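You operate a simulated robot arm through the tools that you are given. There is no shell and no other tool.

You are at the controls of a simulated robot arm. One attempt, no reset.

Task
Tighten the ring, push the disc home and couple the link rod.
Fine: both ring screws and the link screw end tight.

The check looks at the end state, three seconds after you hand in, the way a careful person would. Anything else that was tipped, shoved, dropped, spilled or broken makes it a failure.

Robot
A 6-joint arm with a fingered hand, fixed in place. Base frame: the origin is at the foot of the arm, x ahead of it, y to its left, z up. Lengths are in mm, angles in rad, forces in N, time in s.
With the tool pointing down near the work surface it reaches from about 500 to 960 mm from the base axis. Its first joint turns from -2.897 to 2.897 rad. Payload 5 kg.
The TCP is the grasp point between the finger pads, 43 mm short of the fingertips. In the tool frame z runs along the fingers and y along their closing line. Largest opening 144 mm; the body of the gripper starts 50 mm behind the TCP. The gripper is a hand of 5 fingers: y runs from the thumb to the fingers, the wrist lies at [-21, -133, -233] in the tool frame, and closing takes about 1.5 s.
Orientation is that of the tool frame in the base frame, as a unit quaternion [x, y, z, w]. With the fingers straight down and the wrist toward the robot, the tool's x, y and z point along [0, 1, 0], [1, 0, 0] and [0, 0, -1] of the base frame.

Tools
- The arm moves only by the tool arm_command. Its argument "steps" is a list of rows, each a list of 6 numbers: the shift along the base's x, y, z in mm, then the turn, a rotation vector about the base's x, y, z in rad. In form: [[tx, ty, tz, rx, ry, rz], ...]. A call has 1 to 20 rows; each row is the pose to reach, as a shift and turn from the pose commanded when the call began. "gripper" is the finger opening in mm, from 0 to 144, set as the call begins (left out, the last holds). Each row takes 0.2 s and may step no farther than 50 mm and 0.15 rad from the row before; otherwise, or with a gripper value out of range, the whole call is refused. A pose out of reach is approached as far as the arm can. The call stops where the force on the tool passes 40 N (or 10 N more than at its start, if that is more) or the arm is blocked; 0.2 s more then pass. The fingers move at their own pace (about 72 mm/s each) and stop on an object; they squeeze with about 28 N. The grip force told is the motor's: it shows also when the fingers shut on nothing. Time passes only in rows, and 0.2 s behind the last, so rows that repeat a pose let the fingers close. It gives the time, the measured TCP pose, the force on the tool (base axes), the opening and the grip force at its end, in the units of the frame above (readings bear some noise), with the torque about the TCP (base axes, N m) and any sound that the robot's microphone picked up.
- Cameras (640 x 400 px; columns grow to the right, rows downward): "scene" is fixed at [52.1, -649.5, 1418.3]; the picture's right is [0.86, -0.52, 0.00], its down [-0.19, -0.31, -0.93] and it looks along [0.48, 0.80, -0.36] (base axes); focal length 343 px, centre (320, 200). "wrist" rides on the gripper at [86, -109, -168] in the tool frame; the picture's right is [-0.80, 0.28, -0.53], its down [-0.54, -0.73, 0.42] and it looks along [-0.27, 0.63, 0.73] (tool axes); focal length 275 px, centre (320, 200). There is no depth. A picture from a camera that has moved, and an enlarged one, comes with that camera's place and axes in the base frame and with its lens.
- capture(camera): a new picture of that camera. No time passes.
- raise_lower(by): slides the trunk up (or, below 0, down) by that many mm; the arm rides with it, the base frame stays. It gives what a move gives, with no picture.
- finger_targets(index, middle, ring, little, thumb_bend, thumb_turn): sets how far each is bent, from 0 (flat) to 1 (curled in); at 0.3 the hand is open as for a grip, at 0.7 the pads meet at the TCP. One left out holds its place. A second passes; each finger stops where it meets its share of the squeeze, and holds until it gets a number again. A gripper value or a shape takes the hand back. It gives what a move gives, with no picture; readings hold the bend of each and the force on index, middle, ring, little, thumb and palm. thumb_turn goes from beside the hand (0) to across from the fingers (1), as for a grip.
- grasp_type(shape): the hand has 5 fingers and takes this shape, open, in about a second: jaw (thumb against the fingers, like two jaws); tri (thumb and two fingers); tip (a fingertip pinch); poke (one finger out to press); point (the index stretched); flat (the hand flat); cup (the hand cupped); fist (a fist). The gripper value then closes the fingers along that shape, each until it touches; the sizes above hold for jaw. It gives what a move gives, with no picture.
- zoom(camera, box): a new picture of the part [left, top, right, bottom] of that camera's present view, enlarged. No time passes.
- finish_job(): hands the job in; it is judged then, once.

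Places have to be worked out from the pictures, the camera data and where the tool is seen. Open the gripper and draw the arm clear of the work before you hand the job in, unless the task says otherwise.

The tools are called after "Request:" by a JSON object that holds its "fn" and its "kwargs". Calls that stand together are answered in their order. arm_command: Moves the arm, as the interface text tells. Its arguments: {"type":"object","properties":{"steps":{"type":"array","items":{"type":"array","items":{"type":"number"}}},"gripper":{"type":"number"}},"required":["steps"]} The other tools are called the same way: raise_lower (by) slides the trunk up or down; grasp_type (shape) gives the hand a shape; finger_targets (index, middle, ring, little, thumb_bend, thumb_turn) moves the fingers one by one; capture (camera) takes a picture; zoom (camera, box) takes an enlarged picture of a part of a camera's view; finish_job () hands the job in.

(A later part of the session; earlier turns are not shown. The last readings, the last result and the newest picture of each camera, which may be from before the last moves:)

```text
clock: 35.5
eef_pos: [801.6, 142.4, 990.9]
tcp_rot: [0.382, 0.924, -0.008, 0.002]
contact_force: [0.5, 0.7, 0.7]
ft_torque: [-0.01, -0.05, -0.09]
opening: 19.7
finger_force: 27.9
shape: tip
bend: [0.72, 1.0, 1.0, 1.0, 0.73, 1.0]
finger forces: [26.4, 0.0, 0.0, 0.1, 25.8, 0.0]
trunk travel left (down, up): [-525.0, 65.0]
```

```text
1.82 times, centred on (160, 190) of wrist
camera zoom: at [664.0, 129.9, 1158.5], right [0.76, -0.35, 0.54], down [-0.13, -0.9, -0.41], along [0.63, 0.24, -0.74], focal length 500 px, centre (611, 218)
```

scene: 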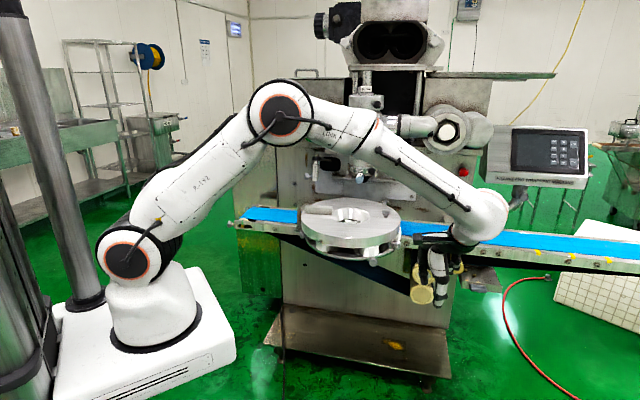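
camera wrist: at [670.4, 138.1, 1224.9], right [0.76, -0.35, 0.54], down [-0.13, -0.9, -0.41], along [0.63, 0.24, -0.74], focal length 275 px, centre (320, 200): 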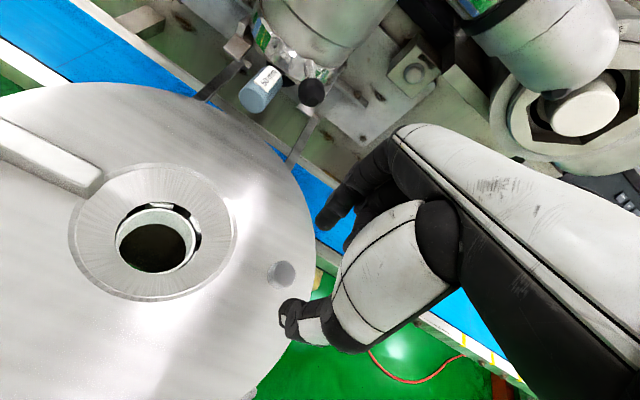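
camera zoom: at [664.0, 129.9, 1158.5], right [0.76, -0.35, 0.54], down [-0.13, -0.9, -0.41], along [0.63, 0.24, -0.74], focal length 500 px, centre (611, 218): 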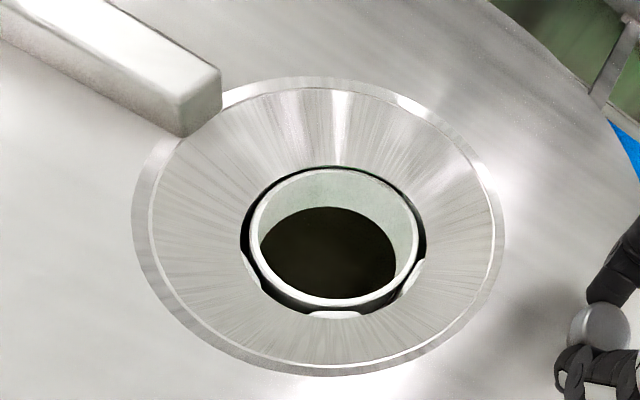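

The ring's rotation is now right, but it has drifted about 8–9 mm toward the front. I'll move the knob 5 mm back, release it, and then take the bar to bring the other side back too.

Request:
{"fn": "arm_command", "kwargs": {"steps": [[1.3, 2.2, 0, 0, 0, 0], [2.6, 4.3, 0, 0, 0, 0], [2.6, 4.3, 0, 0, 0, 0]]}}

Request:
{"fn": "arm_command", "kwargs": {"steps": [[0, 0, 0, 0, 0, 0], [0, 0, 0, 0, 0, 0], [0, 0, 0, 0, 0, 0], [0, 0, 15, 0, 0, 0], [0, 0, 40, 0, 0, 0], [0, 0, 70, 0, 0, 0]], "gripper": 70}}

Request:
{"fn": "zoom", "kwargs": {"camera": "scene", "box": [300, 195, 410, 264]}}

```text
clock: 36.3
eef_pos: [804.9, 146.4, 990.3]
tcp_rot: [0.383, 0.924, -0.007, 0.003]
contact_force: [0.4, -0.4, -0.1]
ft_torque: [0.01, 0.02, 0.01]
opening: 19.9
finger_force: 27.5
shape: tip
bend: [0.72, 1.0, 1.0, 1.0, 0.73, 1.0]
finger forces: [26.1, 0.0, 0.0, 0.0, 26.3, 0.0]
trunk travel left (down, up): [-525.0, 65.0]
```

```text
clock: 37.7
eef_pos: [803.2, 146.5, 1060.4]
tcp_rot: [0.383, 0.924, -0.008, 0.003]
contact_force: [-0.1, -0.7, -0.2]
ft_torque: [-0.01, -0.01, -0.03]
opening: 69.5
finger_force: 0.1
shape: tip
bend: [0.73, 0.98, 0.99, 0.99, 0.71, 1.0]
finger forces: [0.0, 0.1, 0.0, 0.0, 0.0, 0.1]
trunk travel left (down, up): [-525.0, 65.0]
```

```text
5.80 times, centred on (355, 230) of scene
camera zoom: at [52.1, -649.5, 1418.3], right [0.86, -0.52, 0.0], down [-0.19, -0.31, -0.93], along [0.48, 0.8, -0.36], focal length 1990 px, centre (117, 29)
```

zoom: 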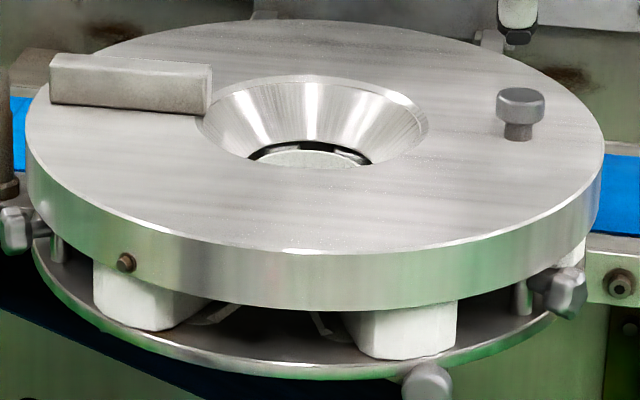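

Request:
{"fn": "zoom", "kwargs": {"camera": "scene", "box": [296, 226, 316, 242]}}

Request:
{"fn": "zoom", "kwargs": {"camera": "scene", "box": [384, 235, 408, 255]}}

Request:
{"fn": "zoom", "kwargs": {"camera": "scene", "box": [340, 205, 380, 230]}}

```text
16.00 times, centred on (306, 234) of scene
camera zoom: at [52.1, -649.5, 1418.3], right [0.86, -0.52, 0.0], down [-0.19, -0.31, -0.93], along [0.48, 0.8, -0.36], focal length 5492 px, centre (544, -344)
```

zoom: 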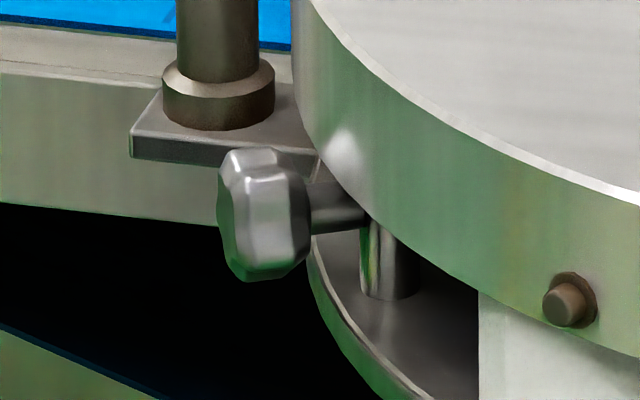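

```text
16.00 times, centred on (396, 245) of scene
camera zoom: at [52.1, -649.5, 1418.3], right [0.86, -0.52, 0.0], down [-0.19, -0.31, -0.93], along [0.48, 0.8, -0.36], focal length 5492 px, centre (-896, -520)
```

zoom: 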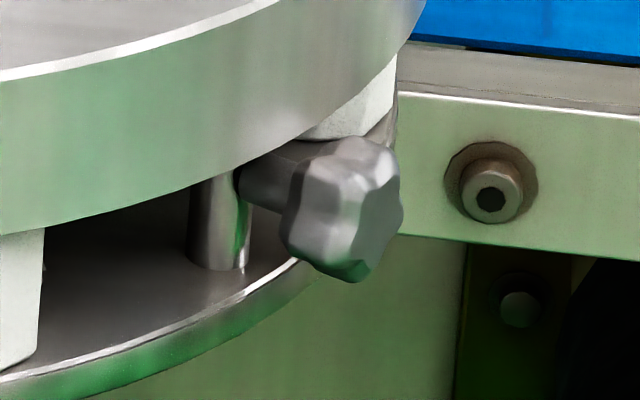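

```text
16.00 times, centred on (360, 218) of scene
camera zoom: at [52.1, -649.5, 1418.3], right [0.86, -0.52, 0.0], down [-0.19, -0.31, -0.93], along [0.48, 0.8, -0.36], focal length 5492 px, centre (-320, -80)
```

zoom: 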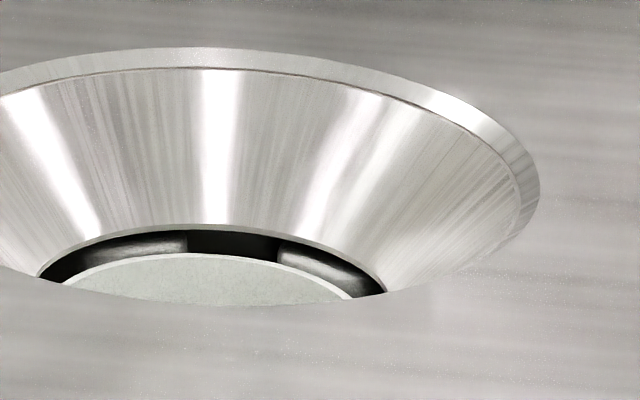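

The knob end is on target; the bar end still needs about 9 mm toward the machine. I'll go back over the bar, grip it and push it that way.

Request:
{"fn": "arm_command", "kwargs": {"steps": [[-30, 28, 10, 0, 0, 0], [-62, 60, 10, 0, 0, 0], [-95, 92, 10, 0, 0, 0], [-128, 124, 10, 0, 0, 0], [-158, 153, 5, 0, 0, 0], [-163, 158, -15, 0, 0, 0], [-163, 158, -35, 0, 0, 0], [-163, 158, -55, 0, 0, 0], [-163, 158, -71, 0, 0, 0]]}}

Request:
{"fn": "zoom", "kwargs": {"camera": "wrist", "box": [200, 180, 360, 340]}}

```text
clock: 39.7
eef_pos: [640.5, 304.5, 989.8]
tcp_rot: [0.383, 0.924, -0.008, 0.002]
contact_force: [-0.4, 0.0, -0.4]
ft_torque: [0.01, 0.04, 0.0]
opening: 69.5
finger_force: 0.1
shape: tip
bend: [0.73, 0.98, 0.99, 0.99, 0.71, 1.0]
finger forces: [0.1, 0.1, 0.0, 0.1, 0.1, 0.1]
trunk travel left (down, up): [-525.0, 65.0]
```

```text
2.50 times, centred on (280, 260) of wrist
camera zoom: at [503.0, 291.3, 1157.8], right [0.76, -0.35, 0.54], down [-0.13, -0.9, -0.41], along [0.63, 0.24, -0.74], focal length 688 px, centre (420, 50)
```

zoom: 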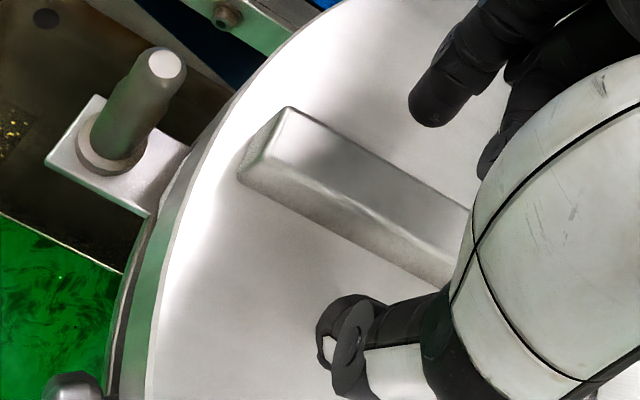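

The bar is between the fingers. I'll close on it and shift it about 9 mm toward the machine.

Request:
{"fn": "arm_command", "kwargs": {"steps": [[0, 0, 0, 0, 0, 0], [0, 0, 0, 0, 0, 0], [0, 0, 0, 0, 0, 0], [0, 0, 0, 0, 0, 0], [0, 0, 0, 0, 0, 0], [0, 0, 0, 0, 0, 0]], "gripper": 10}}

Request:
{"fn": "arm_command", "kwargs": {"steps": [[1.2, 2, 0, 0, 0, 0], [2.4, 4, 0, 0, 0, 0], [3.6, 6, 0, 0, 0, 0], [4.6, 7.7, 0, 0, 0, 0], [4.6, 7.7, 0, 0, 0, 0]]}}

Request:
{"fn": "zoom", "kwargs": {"camera": "scene", "box": [300, 195, 410, 264]}}

Request:
{"fn": "zoom", "kwargs": {"camera": "scene", "box": [296, 226, 316, 242]}}

```text
clock: 41.1
eef_pos: [640.6, 304.3, 990.6]
tcp_rot: [0.382, 0.924, -0.008, 0.002]
contact_force: [-0.9, -1.2, 0.1]
ft_torque: [-0.05, 0.02, -0.02]
opening: 13.1
finger_force: 28.0
shape: tip
bend: [0.71, 1.0, 1.0, 1.0, 0.72, 1.0]
finger forces: [25.5, 0.0, 0.1, 0.0, 27.0, 0.0]
trunk travel left (down, up): [-525.0, 65.0]
```

```text
clock: 42.3
eef_pos: [645.6, 312.7, 989.6]
tcp_rot: [0.384, 0.923, -0.008, 0.003]
contact_force: [-0.1, -0.9, -0.1]
ft_torque: [0.0, 0.01, -0.09]
opening: 13.1
finger_force: 27.6
shape: tip
bend: [0.71, 1.0, 1.0, 1.0, 0.72, 1.0]
finger forces: [26.0, 0.0, 0.0, 0.0, 27.4, 0.0]
trunk travel left (down, up): [-525.0, 65.0]
```

```text
5.80 times, centred on (355, 230) of scene
camera zoom: at [52.1, -649.5, 1418.3], right [0.86, -0.52, 0.0], down [-0.19, -0.31, -0.93], along [0.48, 0.8, -0.36], focal length 1990 px, centre (117, 29)
```

zoom: 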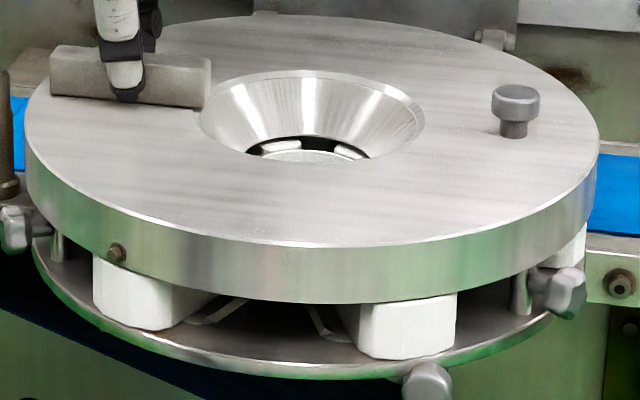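

```text
16.00 times, centred on (306, 234) of scene
camera zoom: at [52.1, -649.5, 1418.3], right [0.86, -0.52, 0.0], down [-0.19, -0.31, -0.93], along [0.48, 0.8, -0.36], focal length 5492 px, centre (544, -344)
```

zoom: 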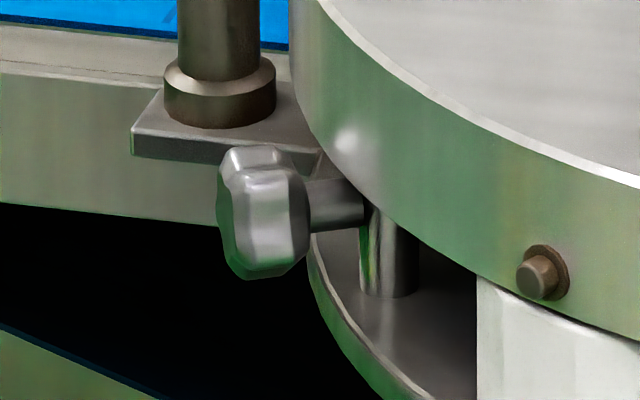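

The rotation is restored and the ring is only 3–4 mm too far toward the machine. I'll bring the bar back 3 mm and then release and compare.

Request:
{"fn": "arm_command", "kwargs": {"steps": [[-0.8, -1.3, 0, 0, 0, 0], [-1.6, -2.7, 0, 0, 0, 0], [-1.6, -2.7, 0, 0, 0, 0]]}}

Request:
{"fn": "arm_command", "kwargs": {"steps": [[0, 0, 0, 0, 0, 0], [0, 0, 0, 0, 0, 0], [0, 0, 0, 0, 0, 0], [0, 0, 15, 0, 0, 0], [0, 0, 40, 0, 0, 0], [0, 0, 75, 0, 0, 0]], "gripper": 70}}

Request:
{"fn": "zoom", "kwargs": {"camera": "scene", "box": [300, 195, 410, 264]}}

Request:
{"fn": "zoom", "kwargs": {"camera": "scene", "box": [296, 226, 316, 242]}}

Request:
{"fn": "zoom", "kwargs": {"camera": "scene", "box": [384, 235, 408, 255]}}

```text
clock: 43.1
eef_pos: [642.9, 310.3, 989.6]
tcp_rot: [0.383, 0.924, -0.007, 0.003]
contact_force: [0.8, 1.5, 0.5]
ft_torque: [0.07, -0.02, -0.03]
opening: 13.2
finger_force: 28.6
shape: tip
bend: [0.71, 1.0, 1.0, 1.0, 0.72, 1.0]
finger forces: [27.5, 0.1, 0.1, 0.1, 26.6, 0.1]
trunk travel left (down, up): [-525.0, 65.0]
```

```text
clock: 44.5
eef_pos: [642.0, 309.8, 1065.2]
tcp_rot: [0.383, 0.924, -0.008, 0.004]
contact_force: [0.2, -0.4, -0.2]
ft_torque: [-0.01, -0.01, 0.03]
opening: 69.5
finger_force: 0.0
shape: tip
bend: [0.73, 0.98, 0.99, 0.99, 0.71, 1.0]
finger forces: [0.0, 0.0, 0.1, 0.0, 0.0, 0.0]
trunk travel left (down, up): [-525.0, 65.0]
```

```text
5.80 times, centred on (355, 230) of scene
camera zoom: at [52.1, -649.5, 1418.3], right [0.86, -0.52, 0.0], down [-0.19, -0.31, -0.93], along [0.48, 0.8, -0.36], focal length 1990 px, centre (117, 29)
```

zoom: 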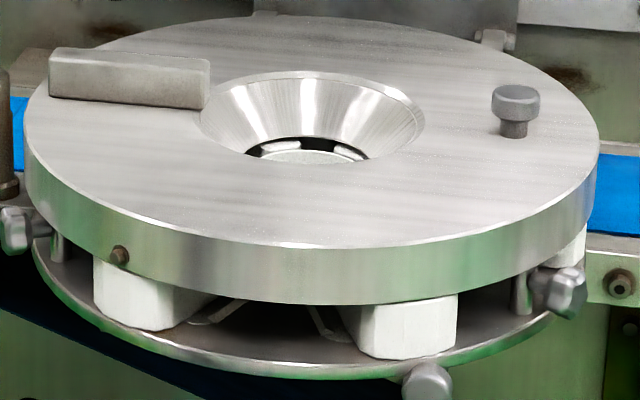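

```text
16.00 times, centred on (306, 234) of scene
camera zoom: at [52.1, -649.5, 1418.3], right [0.86, -0.52, 0.0], down [-0.19, -0.31, -0.93], along [0.48, 0.8, -0.36], focal length 5492 px, centre (544, -344)
```

zoom: 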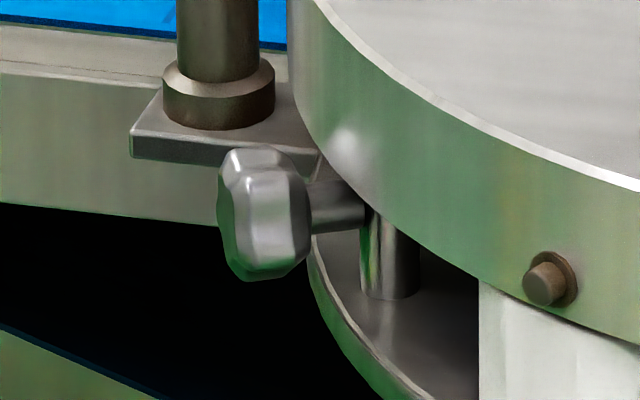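

```text
16.00 times, centred on (396, 245) of scene
camera zoom: at [52.1, -649.5, 1418.3], right [0.86, -0.52, 0.0], down [-0.19, -0.31, -0.93], along [0.48, 0.8, -0.36], focal length 5492 px, centre (-896, -520)
```

zoom: 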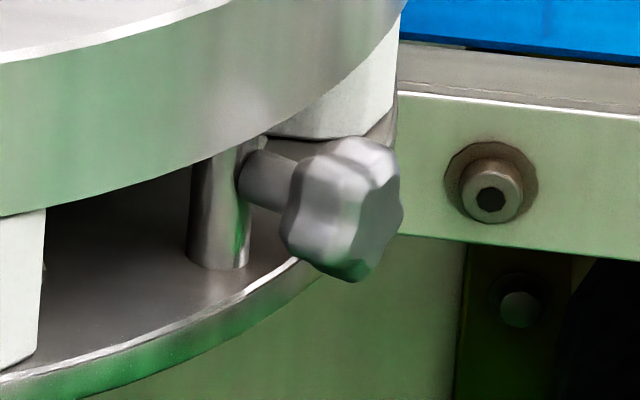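

The left side matches its original place and the right side is about 4 mm too far back. I'll make one last small correction at the ring's knob, which is on the way to the right screw.

Request:
{"fn": "arm_command", "kwargs": {"steps": [[30, -29, 10, 0, 0, 0], [62, -60, 10, 0, 0, 0], [95, -92, 10, 0, 0, 0], [128, -124, 10, 0, 0, 0], [158, -153, 5, 0, 0, 0], [166, -158, -15, 0, 0, 0], [166, -158, -35, 0, 0, 0], [166, -158, -55, 0, 0, 0], [166, -158, -74, 0, 0, 0]]}}

Request:
{"fn": "arm_command", "kwargs": {"steps": [[0, 0, 0, 0, 0, 0], [0, 0, 0, 0, 0, 0], [0, 0, 0, 0, 0, 0], [0, 0, 0, 0, 0, 0], [0, 0, 0, 0, 0, 0], [0, 0, 0, 0, 0, 0]], "gripper": 10}}

Request:
{"fn": "zoom", "kwargs": {"camera": "scene", "box": [300, 195, 410, 264]}}

```text
clock: 46.5
eef_pos: [811.3, 151.8, 992.4]
tcp_rot: [0.383, 0.924, -0.008, 0.002]
contact_force: [-0.6, 0.4, 0.3]
ft_torque: [-0.01, 0.01, -0.02]
opening: 69.6
finger_force: 0.1
shape: tip
bend: [0.73, 0.98, 0.99, 0.99, 0.71, 1.0]
finger forces: [0.1, 0.1, 0.0, 0.0, 0.1, 0.0]
trunk travel left (down, up): [-525.0, 65.0]
```

```text
clock: 47.9
eef_pos: [809.5, 152.8, 991.8]
tcp_rot: [0.382, 0.924, -0.008, 0.002]
contact_force: [-0.9, -0.7, 0.2]
ft_torque: [0.0, -0.02, -0.06]
opening: 19.7
finger_force: 28.2
shape: tip
bend: [0.72, 1.0, 1.0, 1.0, 0.73, 1.0]
finger forces: [25.2, 0.0, 0.0, 0.0, 25.8, 0.0]
trunk travel left (down, up): [-525.0, 65.0]
```

```text
5.80 times, centred on (355, 230) of scene
camera zoom: at [52.1, -649.5, 1418.3], right [0.86, -0.52, 0.0], down [-0.19, -0.31, -0.93], along [0.48, 0.8, -0.36], focal length 1990 px, centre (117, 29)
```

zoom: 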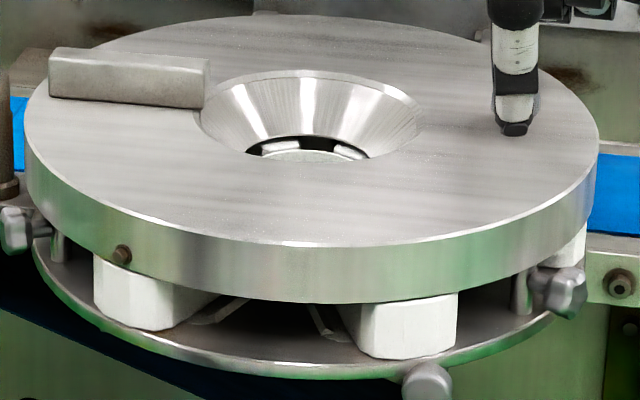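

Gripped the knob again with a tiny shift. Now I'll move it about 5.5 mm toward the front, then release and compare.

Request:
{"fn": "arm_command", "kwargs": {"steps": [[-1.3, -2.4, 0, 0, 0, 0], [-2.4, -4.9, 0, 0, 0, 0], [-2.4, -4.9, 0, 0, 0, 0]]}}

Request:
{"fn": "arm_command", "kwargs": {"steps": [[0, 0, 0, 0, 0, 0], [0, 0, 0, 0, 0, 0], [0, 0, 0, 0, 0, 0], [0, 0, 15, 0, 0, 0], [0, 0, 40, 0, 0, 0], [0, 0, 75, 0, 0, 0]], "gripper": 70}}

Request:
{"fn": "zoom", "kwargs": {"camera": "scene", "box": [300, 195, 410, 264]}}

Request:
{"fn": "zoom", "kwargs": {"camera": "scene", "box": [296, 226, 316, 242]}}

Request:
{"fn": "zoom", "kwargs": {"camera": "scene", "box": [384, 235, 408, 255]}}

```text
clock: 48.7
eef_pos: [808.1, 147.7, 992.9]
tcp_rot: [0.383, 0.924, -0.007, 0.003]
contact_force: [-1.0, 2.2, 0.3]
ft_torque: [0.05, -0.01, -0.05]
opening: 19.7
finger_force: 27.9
shape: tip
bend: [0.72, 1.0, 1.0, 1.0, 0.73, 1.0]
finger forces: [26.9, 0.0, 0.0, 0.1, 25.9, 0.0]
trunk travel left (down, up): [-525.0, 65.0]
```

```text
clock: 50.1
eef_pos: [807.5, 146.8, 1065.8]
tcp_rot: [0.383, 0.924, -0.008, 0.002]
contact_force: [-0.7, 0.5, 0.1]
ft_torque: [0.01, 0.02, 0.01]
opening: 69.5
finger_force: 0.1
shape: tip
bend: [0.73, 0.98, 0.99, 0.99, 0.71, 1.0]
finger forces: [0.0, 0.1, 0.0, 0.0, 0.0, 0.1]
trunk travel left (down, up): [-525.0, 65.0]
```

```text
5.80 times, centred on (355, 230) of scene
camera zoom: at [52.1, -649.5, 1418.3], right [0.86, -0.52, 0.0], down [-0.19, -0.31, -0.93], along [0.48, 0.8, -0.36], focal length 1990 px, centre (117, 29)
```

zoom: 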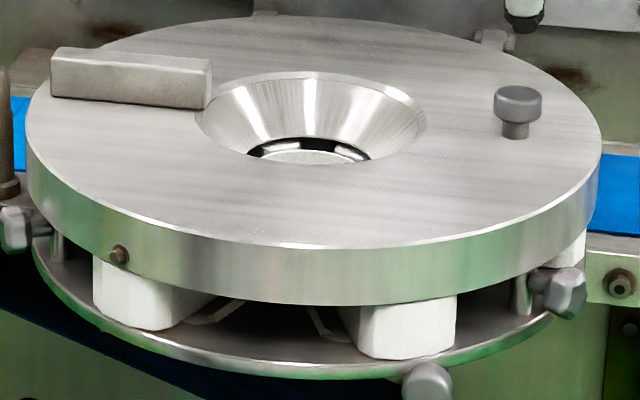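

```text
16.00 times, centred on (306, 234) of scene
camera zoom: at [52.1, -649.5, 1418.3], right [0.86, -0.52, 0.0], down [-0.19, -0.31, -0.93], along [0.48, 0.8, -0.36], focal length 5492 px, centre (544, -344)
```

zoom: 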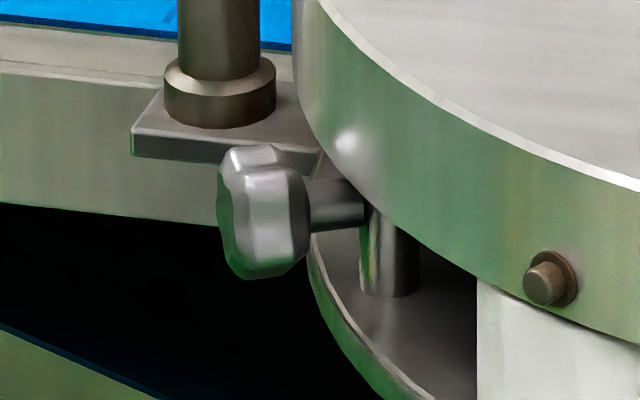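

```text
16.00 times, centred on (396, 245) of scene
camera zoom: at [52.1, -649.5, 1418.3], right [0.86, -0.52, 0.0], down [-0.19, -0.31, -0.93], along [0.48, 0.8, -0.36], focal length 5492 px, centre (-896, -520)
```

zoom: 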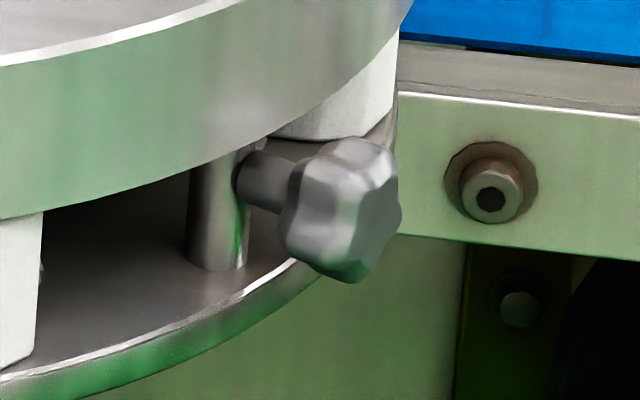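

The ring is back within about 2 mm of its original place. Now back to the right screw: I'll take up the earlier straddling position (TCP near (767, 46)), approaching from outside the rim.

Request:
{"fn": "arm_command", "kwargs": {"steps": [[-8, -25, 0, 0.004, 0, -0.13], [-16, -50, 0, 0.008, 0, -0.26], [-28, -75, 0, 0.012, 0, -0.39], [-40, -103, 0, 0.016, 0, -0.523], [-40, -103, -40, 0.016, 0, -0.523], [-40, -103, -80, 0.016, 0, -0.523], [-40, -103, -100, 0.016, 0, -0.523]]}}

Request:
{"fn": "zoom", "kwargs": {"camera": "wrist", "box": [200, 160, 400, 360]}}

Request:
{"fn": "zoom", "kwargs": {"camera": "scene", "box": [370, 190, 434, 260]}}

```text
clock: 51.7
eef_pos: [767.4, 46.0, 964.3]
tcp_rot: [0.609, 0.793, 0.0, -0.002]
contact_force: [-0.4, -0.4, 1.5]
ft_torque: [-0.01, 0.0, -0.03]
opening: 69.7
finger_force: 0.0
shape: tip
bend: [0.73, 0.98, 0.99, 0.99, 0.71, 1.0]
finger forces: [0.1, 0.0, 0.1, 0.0, 0.0, 0.0]
trunk travel left (down, up): [-525.0, 65.0]
```

```text
2.00 times, centred on (300, 260) of wrist
camera zoom: at [641.8, 100.0, 1132.2], right [0.48, -0.7, 0.53], down [-0.56, -0.71, -0.42], along [0.67, -0.09, -0.73], focal length 551 px, centre (360, 80)
```

zoom: 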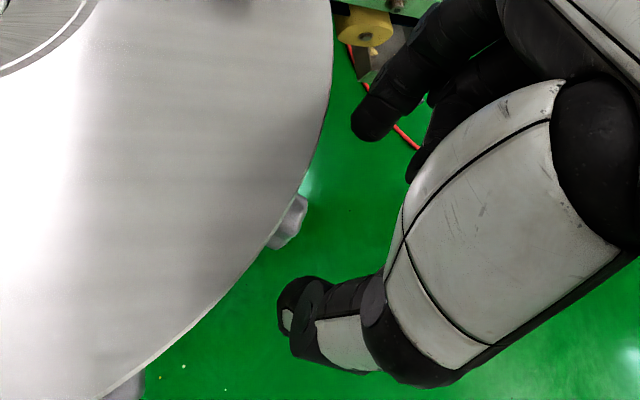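

```text
5.71 times, centred on (402, 225) of scene
camera zoom: at [52.1, -649.5, 1418.3], right [0.86, -0.52, 0.0], down [-0.19, -0.31, -0.93], along [0.48, 0.8, -0.36], focal length 1961 px, centre (-149, 57)
```

zoom: 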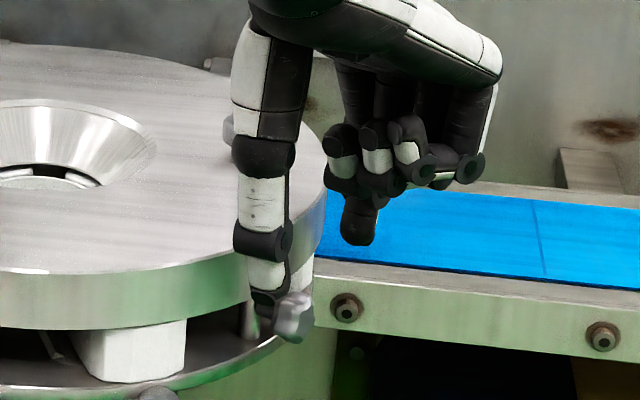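

Alignment is the same as before. I'll descend to the knob's level and close on it with the hand upright.

Request:
{"fn": "arm_command", "kwargs": {"steps": [[0, 0, -10, 0, 0, 0], [0, 0, -20, 0, 0, 0], [0, 0, -30, 0, 0, 0], [0, 0, -40, 0, 0, 0], [0, 0, -49, 0, 0, 0]]}}

Request:
{"fn": "arm_command", "kwargs": {"steps": [[0, 0, 0, 0, 0, 0], [0, 0, 0, 0, 0, 0], [0, 0, 0, 0, 0, 0], [0, 0, 0, 0, 0, 0], [0, 0, 0, 0, 0, 0], [0, 0, 0, 0, 0, 0]], "gripper": 5}}

Request:
{"fn": "zoom", "kwargs": {"camera": "scene", "box": [380, 225, 420, 265]}}

```text
clock: 52.9
eef_pos: [767.9, 44.5, 917.3]
tcp_rot: [0.609, 0.793, 0.0, -0.002]
contact_force: [1.2, 0.3, 0.4]
ft_torque: [0.03, 0.0, 0.01]
opening: 69.5
finger_force: 0.0
shape: tip
bend: [0.73, 0.98, 0.99, 0.99, 0.71, 1.0]
finger forces: [0.0, 0.0, 0.1, 0.0, 0.0, 0.0]
trunk travel left (down, up): [-525.0, 65.0]
```

```text
clock: 54.3
eef_pos: [767.5, 44.4, 915.6]
tcp_rot: [0.609, 0.793, 0.0, -0.002]
contact_force: [0.5, -2.9, -6.1]
ft_torque: [-0.05, -0.03, -0.02]
opening: 19.8
finger_force: 27.8
shape: tip
bend: [0.72, 1.0, 1.0, 1.0, 0.74, 1.0]
finger forces: [24.9, 0.1, 0.1, 0.0, 23.7, 0.0]
trunk travel left (down, up): [-525.0, 65.0]
```

```text
10.00 times, centred on (400, 245) of scene
camera zoom: at [52.1, -649.5, 1418.3], right [0.86, -0.52, 0.0], down [-0.19, -0.31, -0.93], along [0.48, 0.8, -0.36], focal length 3432 px, centre (-480, -250)
```

zoom: 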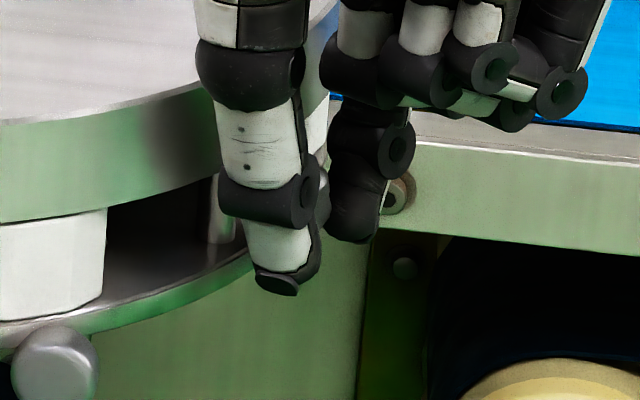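

The knob is held between thumb and index (about 24 N each). Now I'll tilt the hand clockwise about the knob's axis and watch forces and torque.

Request:
{"fn": "arm_command", "kwargs": {"steps": [[1.5, 0.4, -0.1, -0.0155, 0.058, 0], [2.9, 0.8, -0.2, -0.0311, 0.1159, 0], [4.3, 1.2, -0.4, -0.0466, 0.1739, 0], [5.7, 1.5, -0.7, -0.0622, 0.2318, 0], [8.5, 2.3, -1.6, -0.0932, 0.3478, 0]]}}

Request:
{"fn": "zoom", "kwargs": {"camera": "scene", "box": [380, 225, 420, 265]}}

Request:
{"fn": "zoom", "kwargs": {"camera": "scene", "box": [300, 195, 410, 264]}}

```text
clock: 55.5
eef_pos: [775.0, 47.1, 915.2]
tcp_rot: [0.598, 0.78, -0.144, -0.112]
contact_force: [0.7, -3.9, -16.3]
ft_torque: [-0.09, -0.22, 0.02]
opening: 19.1
finger_force: 28.3
shape: tip
bend: [0.72, 1.0, 1.0, 1.0, 0.74, 1.0]
finger forces: [29.4, 0.0, 0.0, 0.1, 22.7, 0.0]
trunk travel left (down, up): [-525.0, 65.0]
```

```text
10.00 times, centred on (400, 245) of scene
camera zoom: at [52.1, -649.5, 1418.3], right [0.86, -0.52, 0.0], down [-0.19, -0.31, -0.93], along [0.48, 0.8, -0.36], focal length 3432 px, centre (-480, -250)
```

zoom: 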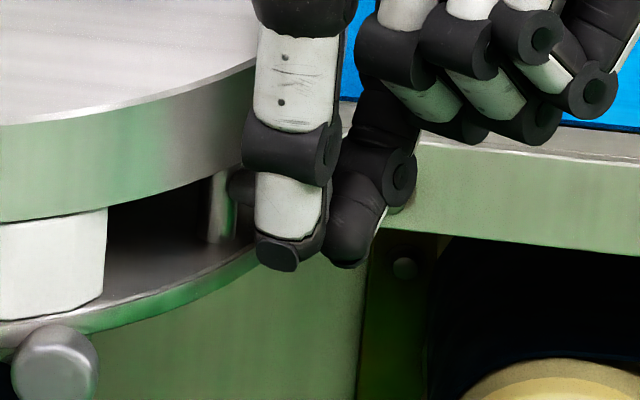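

```text
5.80 times, centred on (355, 230) of scene
camera zoom: at [52.1, -649.5, 1418.3], right [0.86, -0.52, 0.0], down [-0.19, -0.31, -0.93], along [0.48, 0.8, -0.36], focal length 1990 px, centre (117, 29)
```

zoom: 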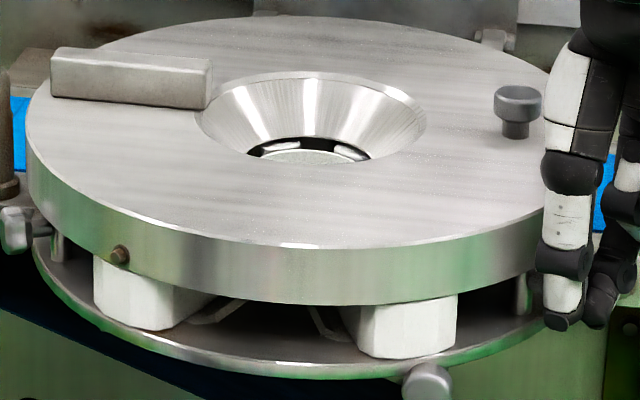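

The knob seems to be turning with modest resistance (−0.2 N m). I'll continue the stroke to 0.72 rad.

Request:
{"fn": "arm_command", "kwargs": {"steps": [[1.4, 0.4, -0.7, -0.0155, 0.058, 0], [2.7, 0.7, -1.3, -0.0311, 0.1159, 0], [3.9, 1.1, -2.0, -0.0466, 0.1739, 0], [5.1, 1.4, -2.8, -0.0622, 0.2318, 0], [6.3, 1.7, -3.7, -0.0777, 0.2898, 0], [7.4, 2.0, -4.6, -0.0932, 0.3478, 0]]}}

Request:
{"fn": "zoom", "kwargs": {"camera": "scene", "box": [380, 225, 420, 265]}}

```text
clock: 56.9
eef_pos: [771.0, 46.6, 905.7]
tcp_rot: [0.57, 0.742, -0.282, -0.213]
contact_force: [33.5, -16.8, -16.0]
ft_torque: [-0.19, -0.5, 0.14]
opening: 18.8
finger_force: 27.8
shape: tip
bend: [0.72, 1.0, 1.0, 1.0, 0.81, 1.0]
finger forces: [31.6, 0.1, 0.0, 0.0, 20.5, 0.0]
out of reach, approached as far as the arm can: row 6
trunk travel left (down, up): [-525.0, 65.0]
```

```text
10.00 times, centred on (400, 245) of scene
camera zoom: at [52.1, -649.5, 1418.3], right [0.86, -0.52, 0.0], down [-0.19, -0.31, -0.93], along [0.48, 0.8, -0.36], focal length 3432 px, centre (-480, -250)
```

zoom: 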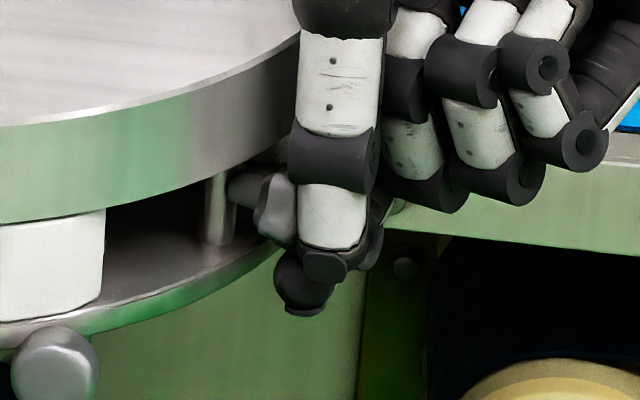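

The stroke reached 0.72 rad of turn, though at the edge of reach and with rising side force. I'll release the knob now before coming back upright.

Request:
{"fn": "arm_command", "kwargs": {"steps": [[0, 0, 0, 0, 0, 0], [0, 0, 0, 0, 0, 0], [0, 0, 0, 0, 0, 0], [0, 0, 0, 0, 0, 0]], "gripper": 70}}

Request:
{"fn": "zoom", "kwargs": {"camera": "scene", "box": [380, 225, 420, 265]}}

Request:
{"fn": "zoom", "kwargs": {"camera": "scene", "box": [384, 235, 408, 255]}}

Request:
{"fn": "zoom", "kwargs": {"camera": "scene", "box": [300, 195, 410, 264]}}

```text
clock: 57.9
eef_pos: [765.0, 53.0, 909.7]
tcp_rot: [0.57, 0.742, -0.28, -0.217]
contact_force: [0.1, -0.1, -0.2]
ft_torque: [-0.03, -0.03, 0.0]
opening: 69.5
finger_force: 0.0
shape: tip
bend: [0.73, 0.98, 0.99, 0.99, 0.71, 1.0]
finger forces: [0.1, 0.1, 0.1, 0.0, 0.0, 0.1]
trunk travel left (down, up): [-525.0, 65.0]
```

```text
10.00 times, centred on (400, 245) of scene
camera zoom: at [52.1, -649.5, 1418.3], right [0.86, -0.52, 0.0], down [-0.19, -0.31, -0.93], along [0.48, 0.8, -0.36], focal length 3432 px, centre (-480, -250)
```

zoom: 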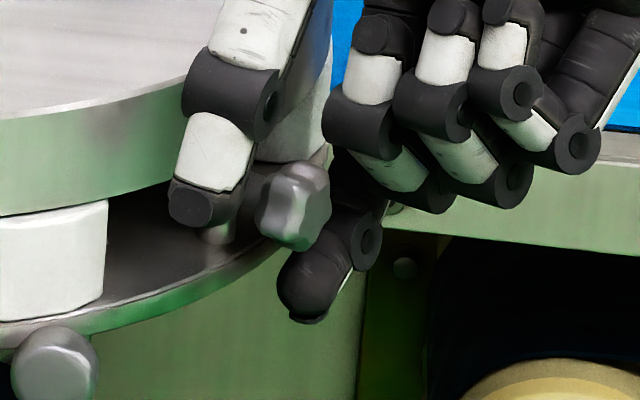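

```text
16.00 times, centred on (396, 245) of scene
camera zoom: at [52.1, -649.5, 1418.3], right [0.86, -0.52, 0.0], down [-0.19, -0.31, -0.93], along [0.48, 0.8, -0.36], focal length 5492 px, centre (-896, -520)
```

zoom: 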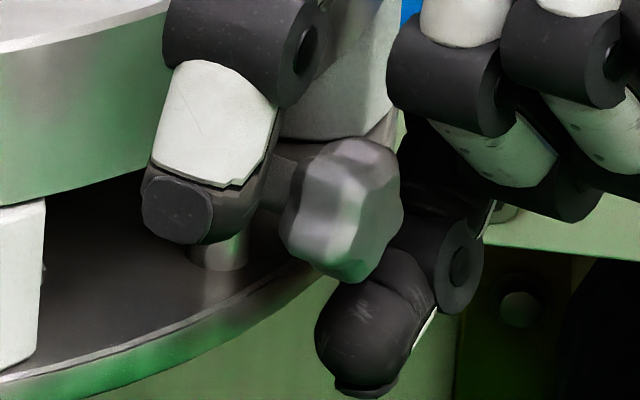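

```text
5.80 times, centred on (355, 230) of scene
camera zoom: at [52.1, -649.5, 1418.3], right [0.86, -0.52, 0.0], down [-0.19, -0.31, -0.93], along [0.48, 0.8, -0.36], focal length 1990 px, centre (117, 29)
```

zoom: 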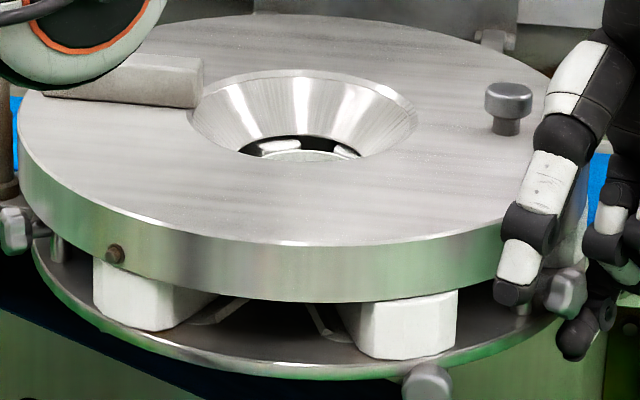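

Request:
{"fn": "capture", "kwargs": {"camera": "scene"}}

Request:
{"fn": "capture", "kwargs": {"camera": "wrist"}}

```text
taken
```

scene: 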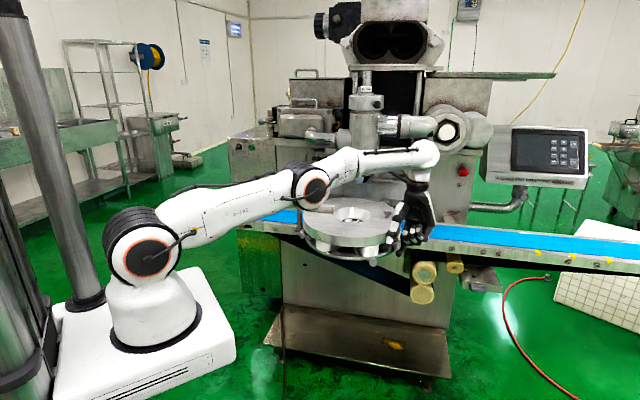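

```text
taken
camera wrist: at [771.6, 143.5, 1106.7], right [0.75, -0.62, 0.21], down [-0.66, -0.74, 0.16], along [0.05, -0.26, -0.96], focal length 275 px, centre (320, 200)
```

wrist: 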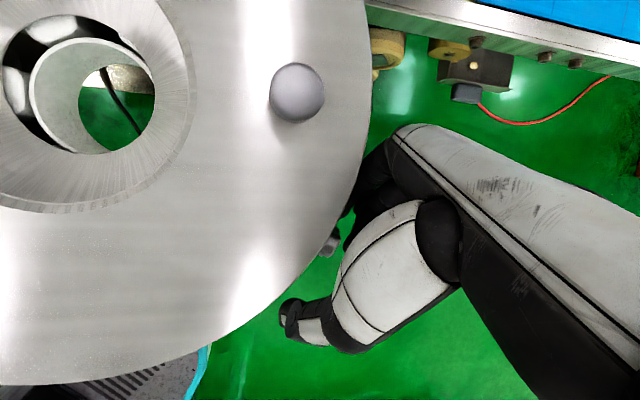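

The knob is released, but the thumb nudged the ring about 5 mm left again. I'll back the hand outward from the rim first, then return upright and rise so I can see the knob and ring.

Request:
{"fn": "arm_command", "kwargs": {"steps": [[2, -8, 0, 0, 0, 0], [4, -16, 2, 0, 0, 0], [4, -18, 6, 0.0363, -0.1352, 0], [4, -20, 12, 0.0725, -0.2705, 0], [5, -22, 20, 0.1088, -0.4057, 0], [5, -22, 35, 0.145, -0.541, 0], [5, -22, 60, 0.1865, -0.6955, 0], [5, -40, 100, 0.1865, -0.6955, 0]]}}

Request:
{"fn": "zoom", "kwargs": {"camera": "scene", "box": [384, 235, 408, 255]}}

Request:
{"fn": "zoom", "kwargs": {"camera": "scene", "box": [300, 195, 410, 264]}}

Request:
{"fn": "capture", "kwargs": {"camera": "wrist"}}

```text
refused: row 7 steps farther than a row can; nothing moved
```

```text
16.00 times, centred on (396, 245) of scene
camera zoom: at [52.1, -649.5, 1418.3], right [0.86, -0.52, 0.0], down [-0.19, -0.31, -0.93], along [0.48, 0.8, -0.36], focal length 5492 px, centre (-896, -520)
```

zoom: 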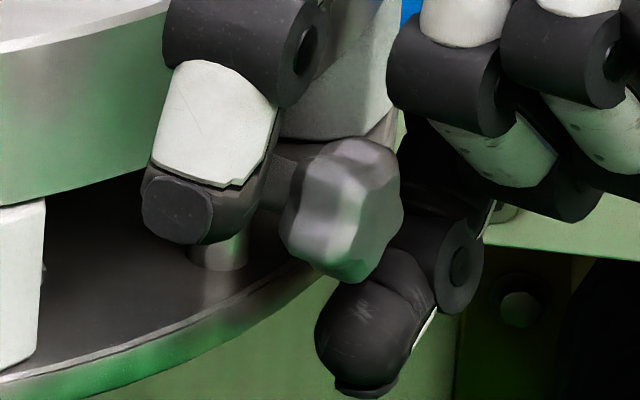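

```text
5.80 times, centred on (355, 230) of scene
camera zoom: at [52.1, -649.5, 1418.3], right [0.86, -0.52, 0.0], down [-0.19, -0.31, -0.93], along [0.48, 0.8, -0.36], focal length 1990 px, centre (117, 29)
```

zoom: 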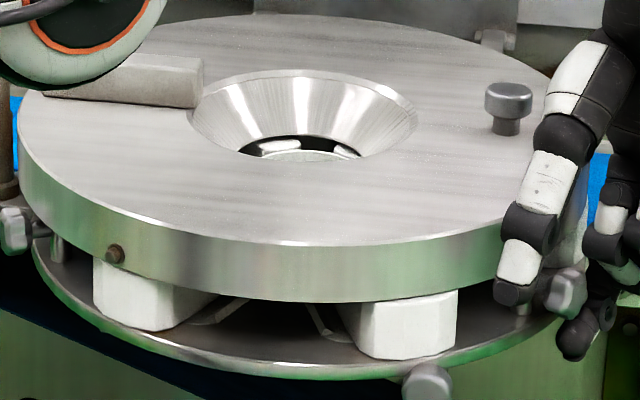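

```text
taken
camera wrist: at [771.6, 143.5, 1106.7], right [0.75, -0.62, 0.21], down [-0.66, -0.74, 0.16], along [0.05, -0.26, -0.96], focal length 275 px, centre (320, 200)
```

wrist: 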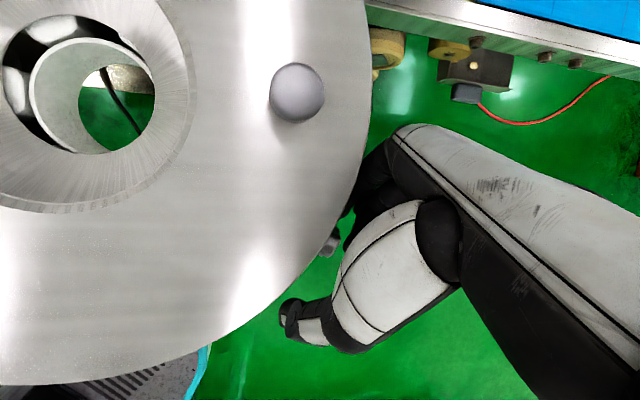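

A rotation step was slightly too large; nothing moved. I'll repeat with smaller turns.

Request:
{"fn": "arm_command", "kwargs": {"steps": [[2, -8, 0, 0, 0, 0], [4, -16, 2, 0, 0, 0], [4, -18, 6, 0.0363, -0.1352, 0], [4, -20, 12, 0.0725, -0.2705, 0], [5, -22, 20, 0.1088, -0.4057, 0], [5, -22, 35, 0.145, -0.541, 0], [5, -22, 55, 0.17, -0.634, 0], [5, -30, 80, 0.1865, -0.6955, 0], [5, -40, 100, 0.1865, -0.6955, 0]]}}

Request:
{"fn": "zoom", "kwargs": {"camera": "scene", "box": [384, 235, 408, 255]}}

Request:
{"fn": "zoom", "kwargs": {"camera": "scene", "box": [300, 195, 410, 264]}}

Request:
{"fn": "capture", "kwargs": {"camera": "wrist"}}

```text
clock: 59.9
eef_pos: [769.7, 12.8, 1009.4]
tcp_rot: [0.609, 0.793, 0.0, -0.001]
contact_force: [0.3, 0.4, -0.8]
ft_torque: [0.02, 0.01, 0.0]
opening: 69.8
finger_force: 0.0
shape: tip
bend: [0.73, 0.98, 0.99, 0.99, 0.71, 1.0]
finger forces: [0.0, 0.0, 0.0, 0.0, 0.1, 0.0]
trunk travel left (down, up): [-525.0, 65.0]
```

```text
16.00 times, centred on (396, 245) of scene
camera zoom: at [52.1, -649.5, 1418.3], right [0.86, -0.52, 0.0], down [-0.19, -0.31, -0.93], along [0.48, 0.8, -0.36], focal length 5492 px, centre (-896, -520)
```

zoom: 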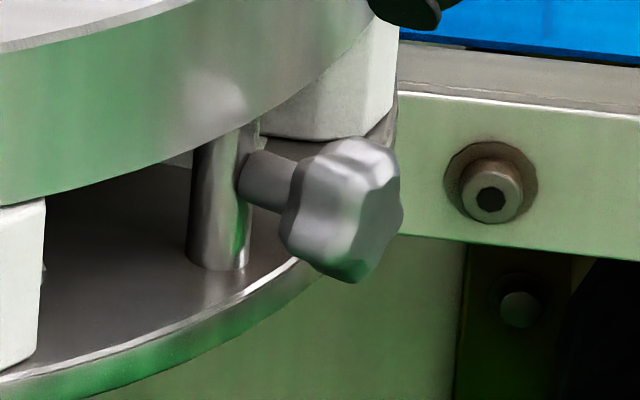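

```text
5.80 times, centred on (355, 230) of scene
camera zoom: at [52.1, -649.5, 1418.3], right [0.86, -0.52, 0.0], down [-0.19, -0.31, -0.93], along [0.48, 0.8, -0.36], focal length 1990 px, centre (117, 29)
```

zoom: 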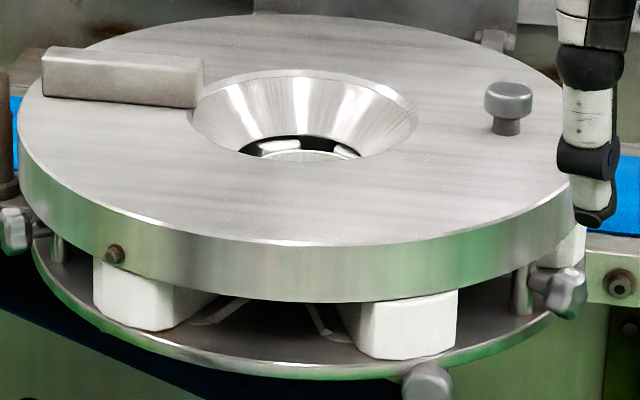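

```text
taken
camera wrist: at [643.1, 67.4, 1177.0], right [0.48, -0.7, 0.53], down [-0.56, -0.71, -0.42], along [0.67, -0.09, -0.73], focal length 275 px, centre (320, 200)
```

wrist: 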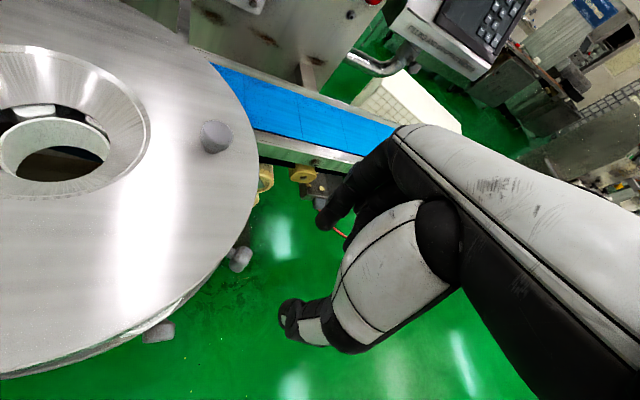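

The ring is about 5 mm left again, and the star knob's lobes look unchanged, so my fingers may have slipped on it rather than turned it. I'll take a high-zoom baseline of both star knobs.

Request:
{"fn": "zoom", "kwargs": {"camera": "scene", "box": [390, 238, 406, 250]}}

Request:
{"fn": "zoom", "kwargs": {"camera": "wrist", "box": [220, 235, 260, 285]}}

Request:
{"fn": "zoom", "kwargs": {"camera": "scene", "box": [296, 228, 312, 240]}}

Request:
{"fn": "zoom", "kwargs": {"camera": "scene", "box": [300, 150, 330, 186]}}

```text
16.00 times, centred on (398, 244) of scene
camera zoom: at [52.1, -649.5, 1418.3], right [0.86, -0.52, 0.0], down [-0.19, -0.31, -0.93], along [0.48, 0.8, -0.36], focal length 5492 px, centre (-928, -504)
```

zoom: 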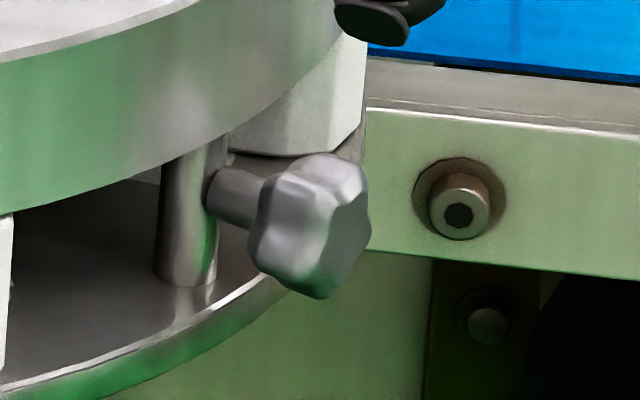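

```text
8.00 times, centred on (240, 260) of wrist
camera zoom: at [643.1, 67.4, 1177.0], right [0.48, -0.7, 0.53], down [-0.56, -0.71, -0.42], along [0.67, -0.09, -0.73], focal length 2202 px, centre (960, -280)
```

zoom: 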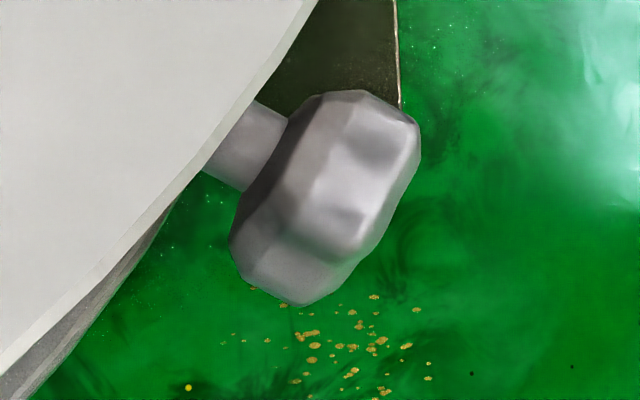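

```text
16.00 times, centred on (304, 234) of scene
camera zoom: at [52.1, -649.5, 1418.3], right [0.86, -0.52, 0.0], down [-0.19, -0.31, -0.93], along [0.48, 0.8, -0.36], focal length 5492 px, centre (576, -344)
```

zoom: 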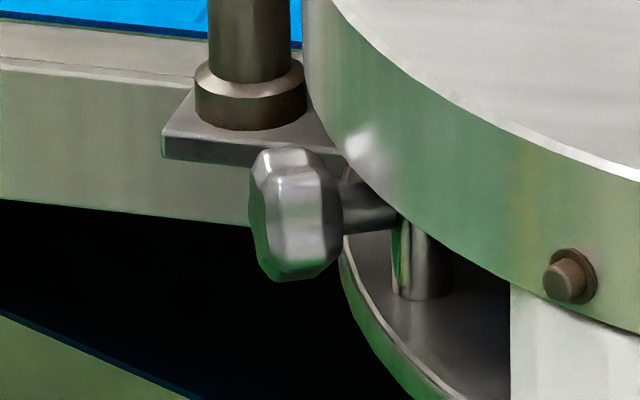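

```text
11.11 times, centred on (315, 168) of scene
camera zoom: at [52.1, -649.5, 1418.3], right [0.86, -0.52, 0.0], down [-0.19, -0.31, -0.93], along [0.48, 0.8, -0.36], focal length 3814 px, centre (376, 556)
```

zoom: 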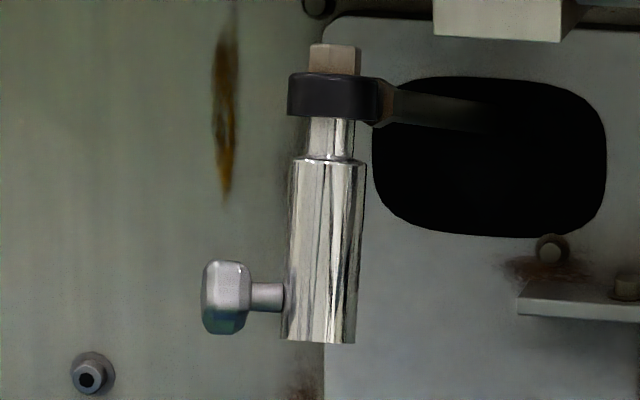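

I'll return to the earlier right-side viewpoint, from which I had a frontal view of this knob at the start, so I can compare its lobes directly.

Request:
{"fn": "arm_command", "kwargs": {"steps": [[0, -10, 10, 0, 0, 0.13], [-1, -20, 20, 0, 0, 0.26], [-1, -30, 33, 0, 0, 0.39], [-2, -40, 33, 0, 0, 0.52], [-2, -48, 33, 0, 0, 0.65], [-3, -56, 33, 0, 0, 0.78], [-3, -62, 33, 0, 0, 0.91], [-4, -68, 33, 0, 0, 1.04], [-4, -72, 33, 0, 0, 1.17], [-4, -74, 33, 0, 0, 1.298]]}}

Request:
{"fn": "zoom", "kwargs": {"camera": "wrist", "box": [268, 180, 308, 230]}}

Request:
{"fn": "zoom", "kwargs": {"camera": "wrist", "box": [190, 110, 350, 230]}}

```text
clock: 62.1
eef_pos: [766.7, -62.5, 1040.9]
tcp_rot: [0.005, 1.0, -0.002, -0.001]
contact_force: [-0.2, 0.4, -0.3]
ft_torque: [0.0, -0.03, -0.03]
opening: 69.8
finger_force: 0.1
shape: tip
bend: [0.73, 0.98, 0.99, 0.99, 0.71, 1.0]
finger forces: [0.1, 0.0, 0.1, 0.0, 0.0, 0.0]
trunk travel left (down, up): [-525.0, 65.0]
```

```text
8.00 times, centred on (288, 205) of wrist
camera zoom: at [678.6, -168.8, 1209.1], right [0.8, 0.28, 0.53], down [0.53, -0.73, -0.42], along [0.27, 0.62, -0.73], focal length 2202 px, centre (576, 160)
```

zoom: 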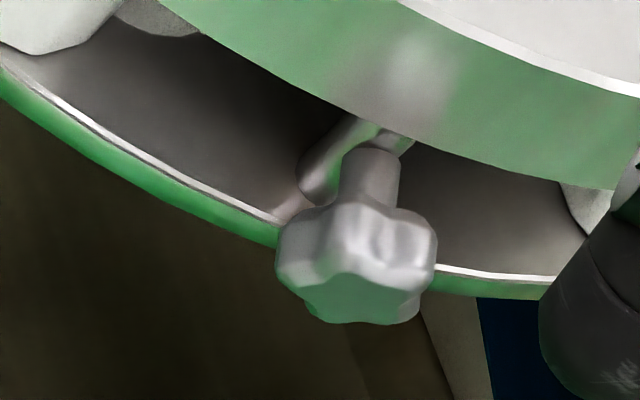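

```text
3.33 times, centred on (270, 170) of wrist
camera zoom: at [678.6, -168.8, 1209.1], right [0.8, 0.28, 0.53], down [0.53, -0.73, -0.42], along [0.27, 0.62, -0.73], focal length 918 px, centre (487, 300)
```

zoom: 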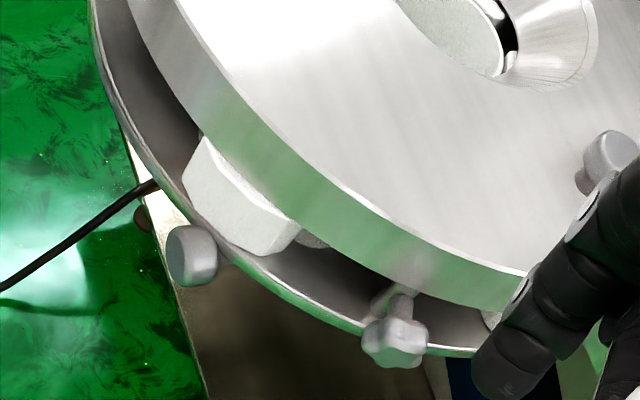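

The lobes do appear turned compared with the start, so the screw is turning. I'll raise the trunk by 65 mm for more tilt range, then do another stroke a bit further out from the rim.

Request:
{"fn": "raise_lower", "kwargs": {"by": 65}}

```text
clock: 63.1
eef_pos: [765.9, -62.2, 1106.4]
tcp_rot: [0.006, 1.0, -0.002, -0.002]
contact_force: [-1.4, 0.6, 0.0]
ft_torque: [-0.01, -0.01, 0.01]
opening: 69.6
finger_force: 0.0
shape: tip
bend: [0.73, 0.98, 0.99, 0.99, 0.71, 1.0]
finger forces: [0.0, 0.0, 0.0, 0.1, 0.0, 0.0]
trunk travel left (down, up): [-590.0, 0.0]
```

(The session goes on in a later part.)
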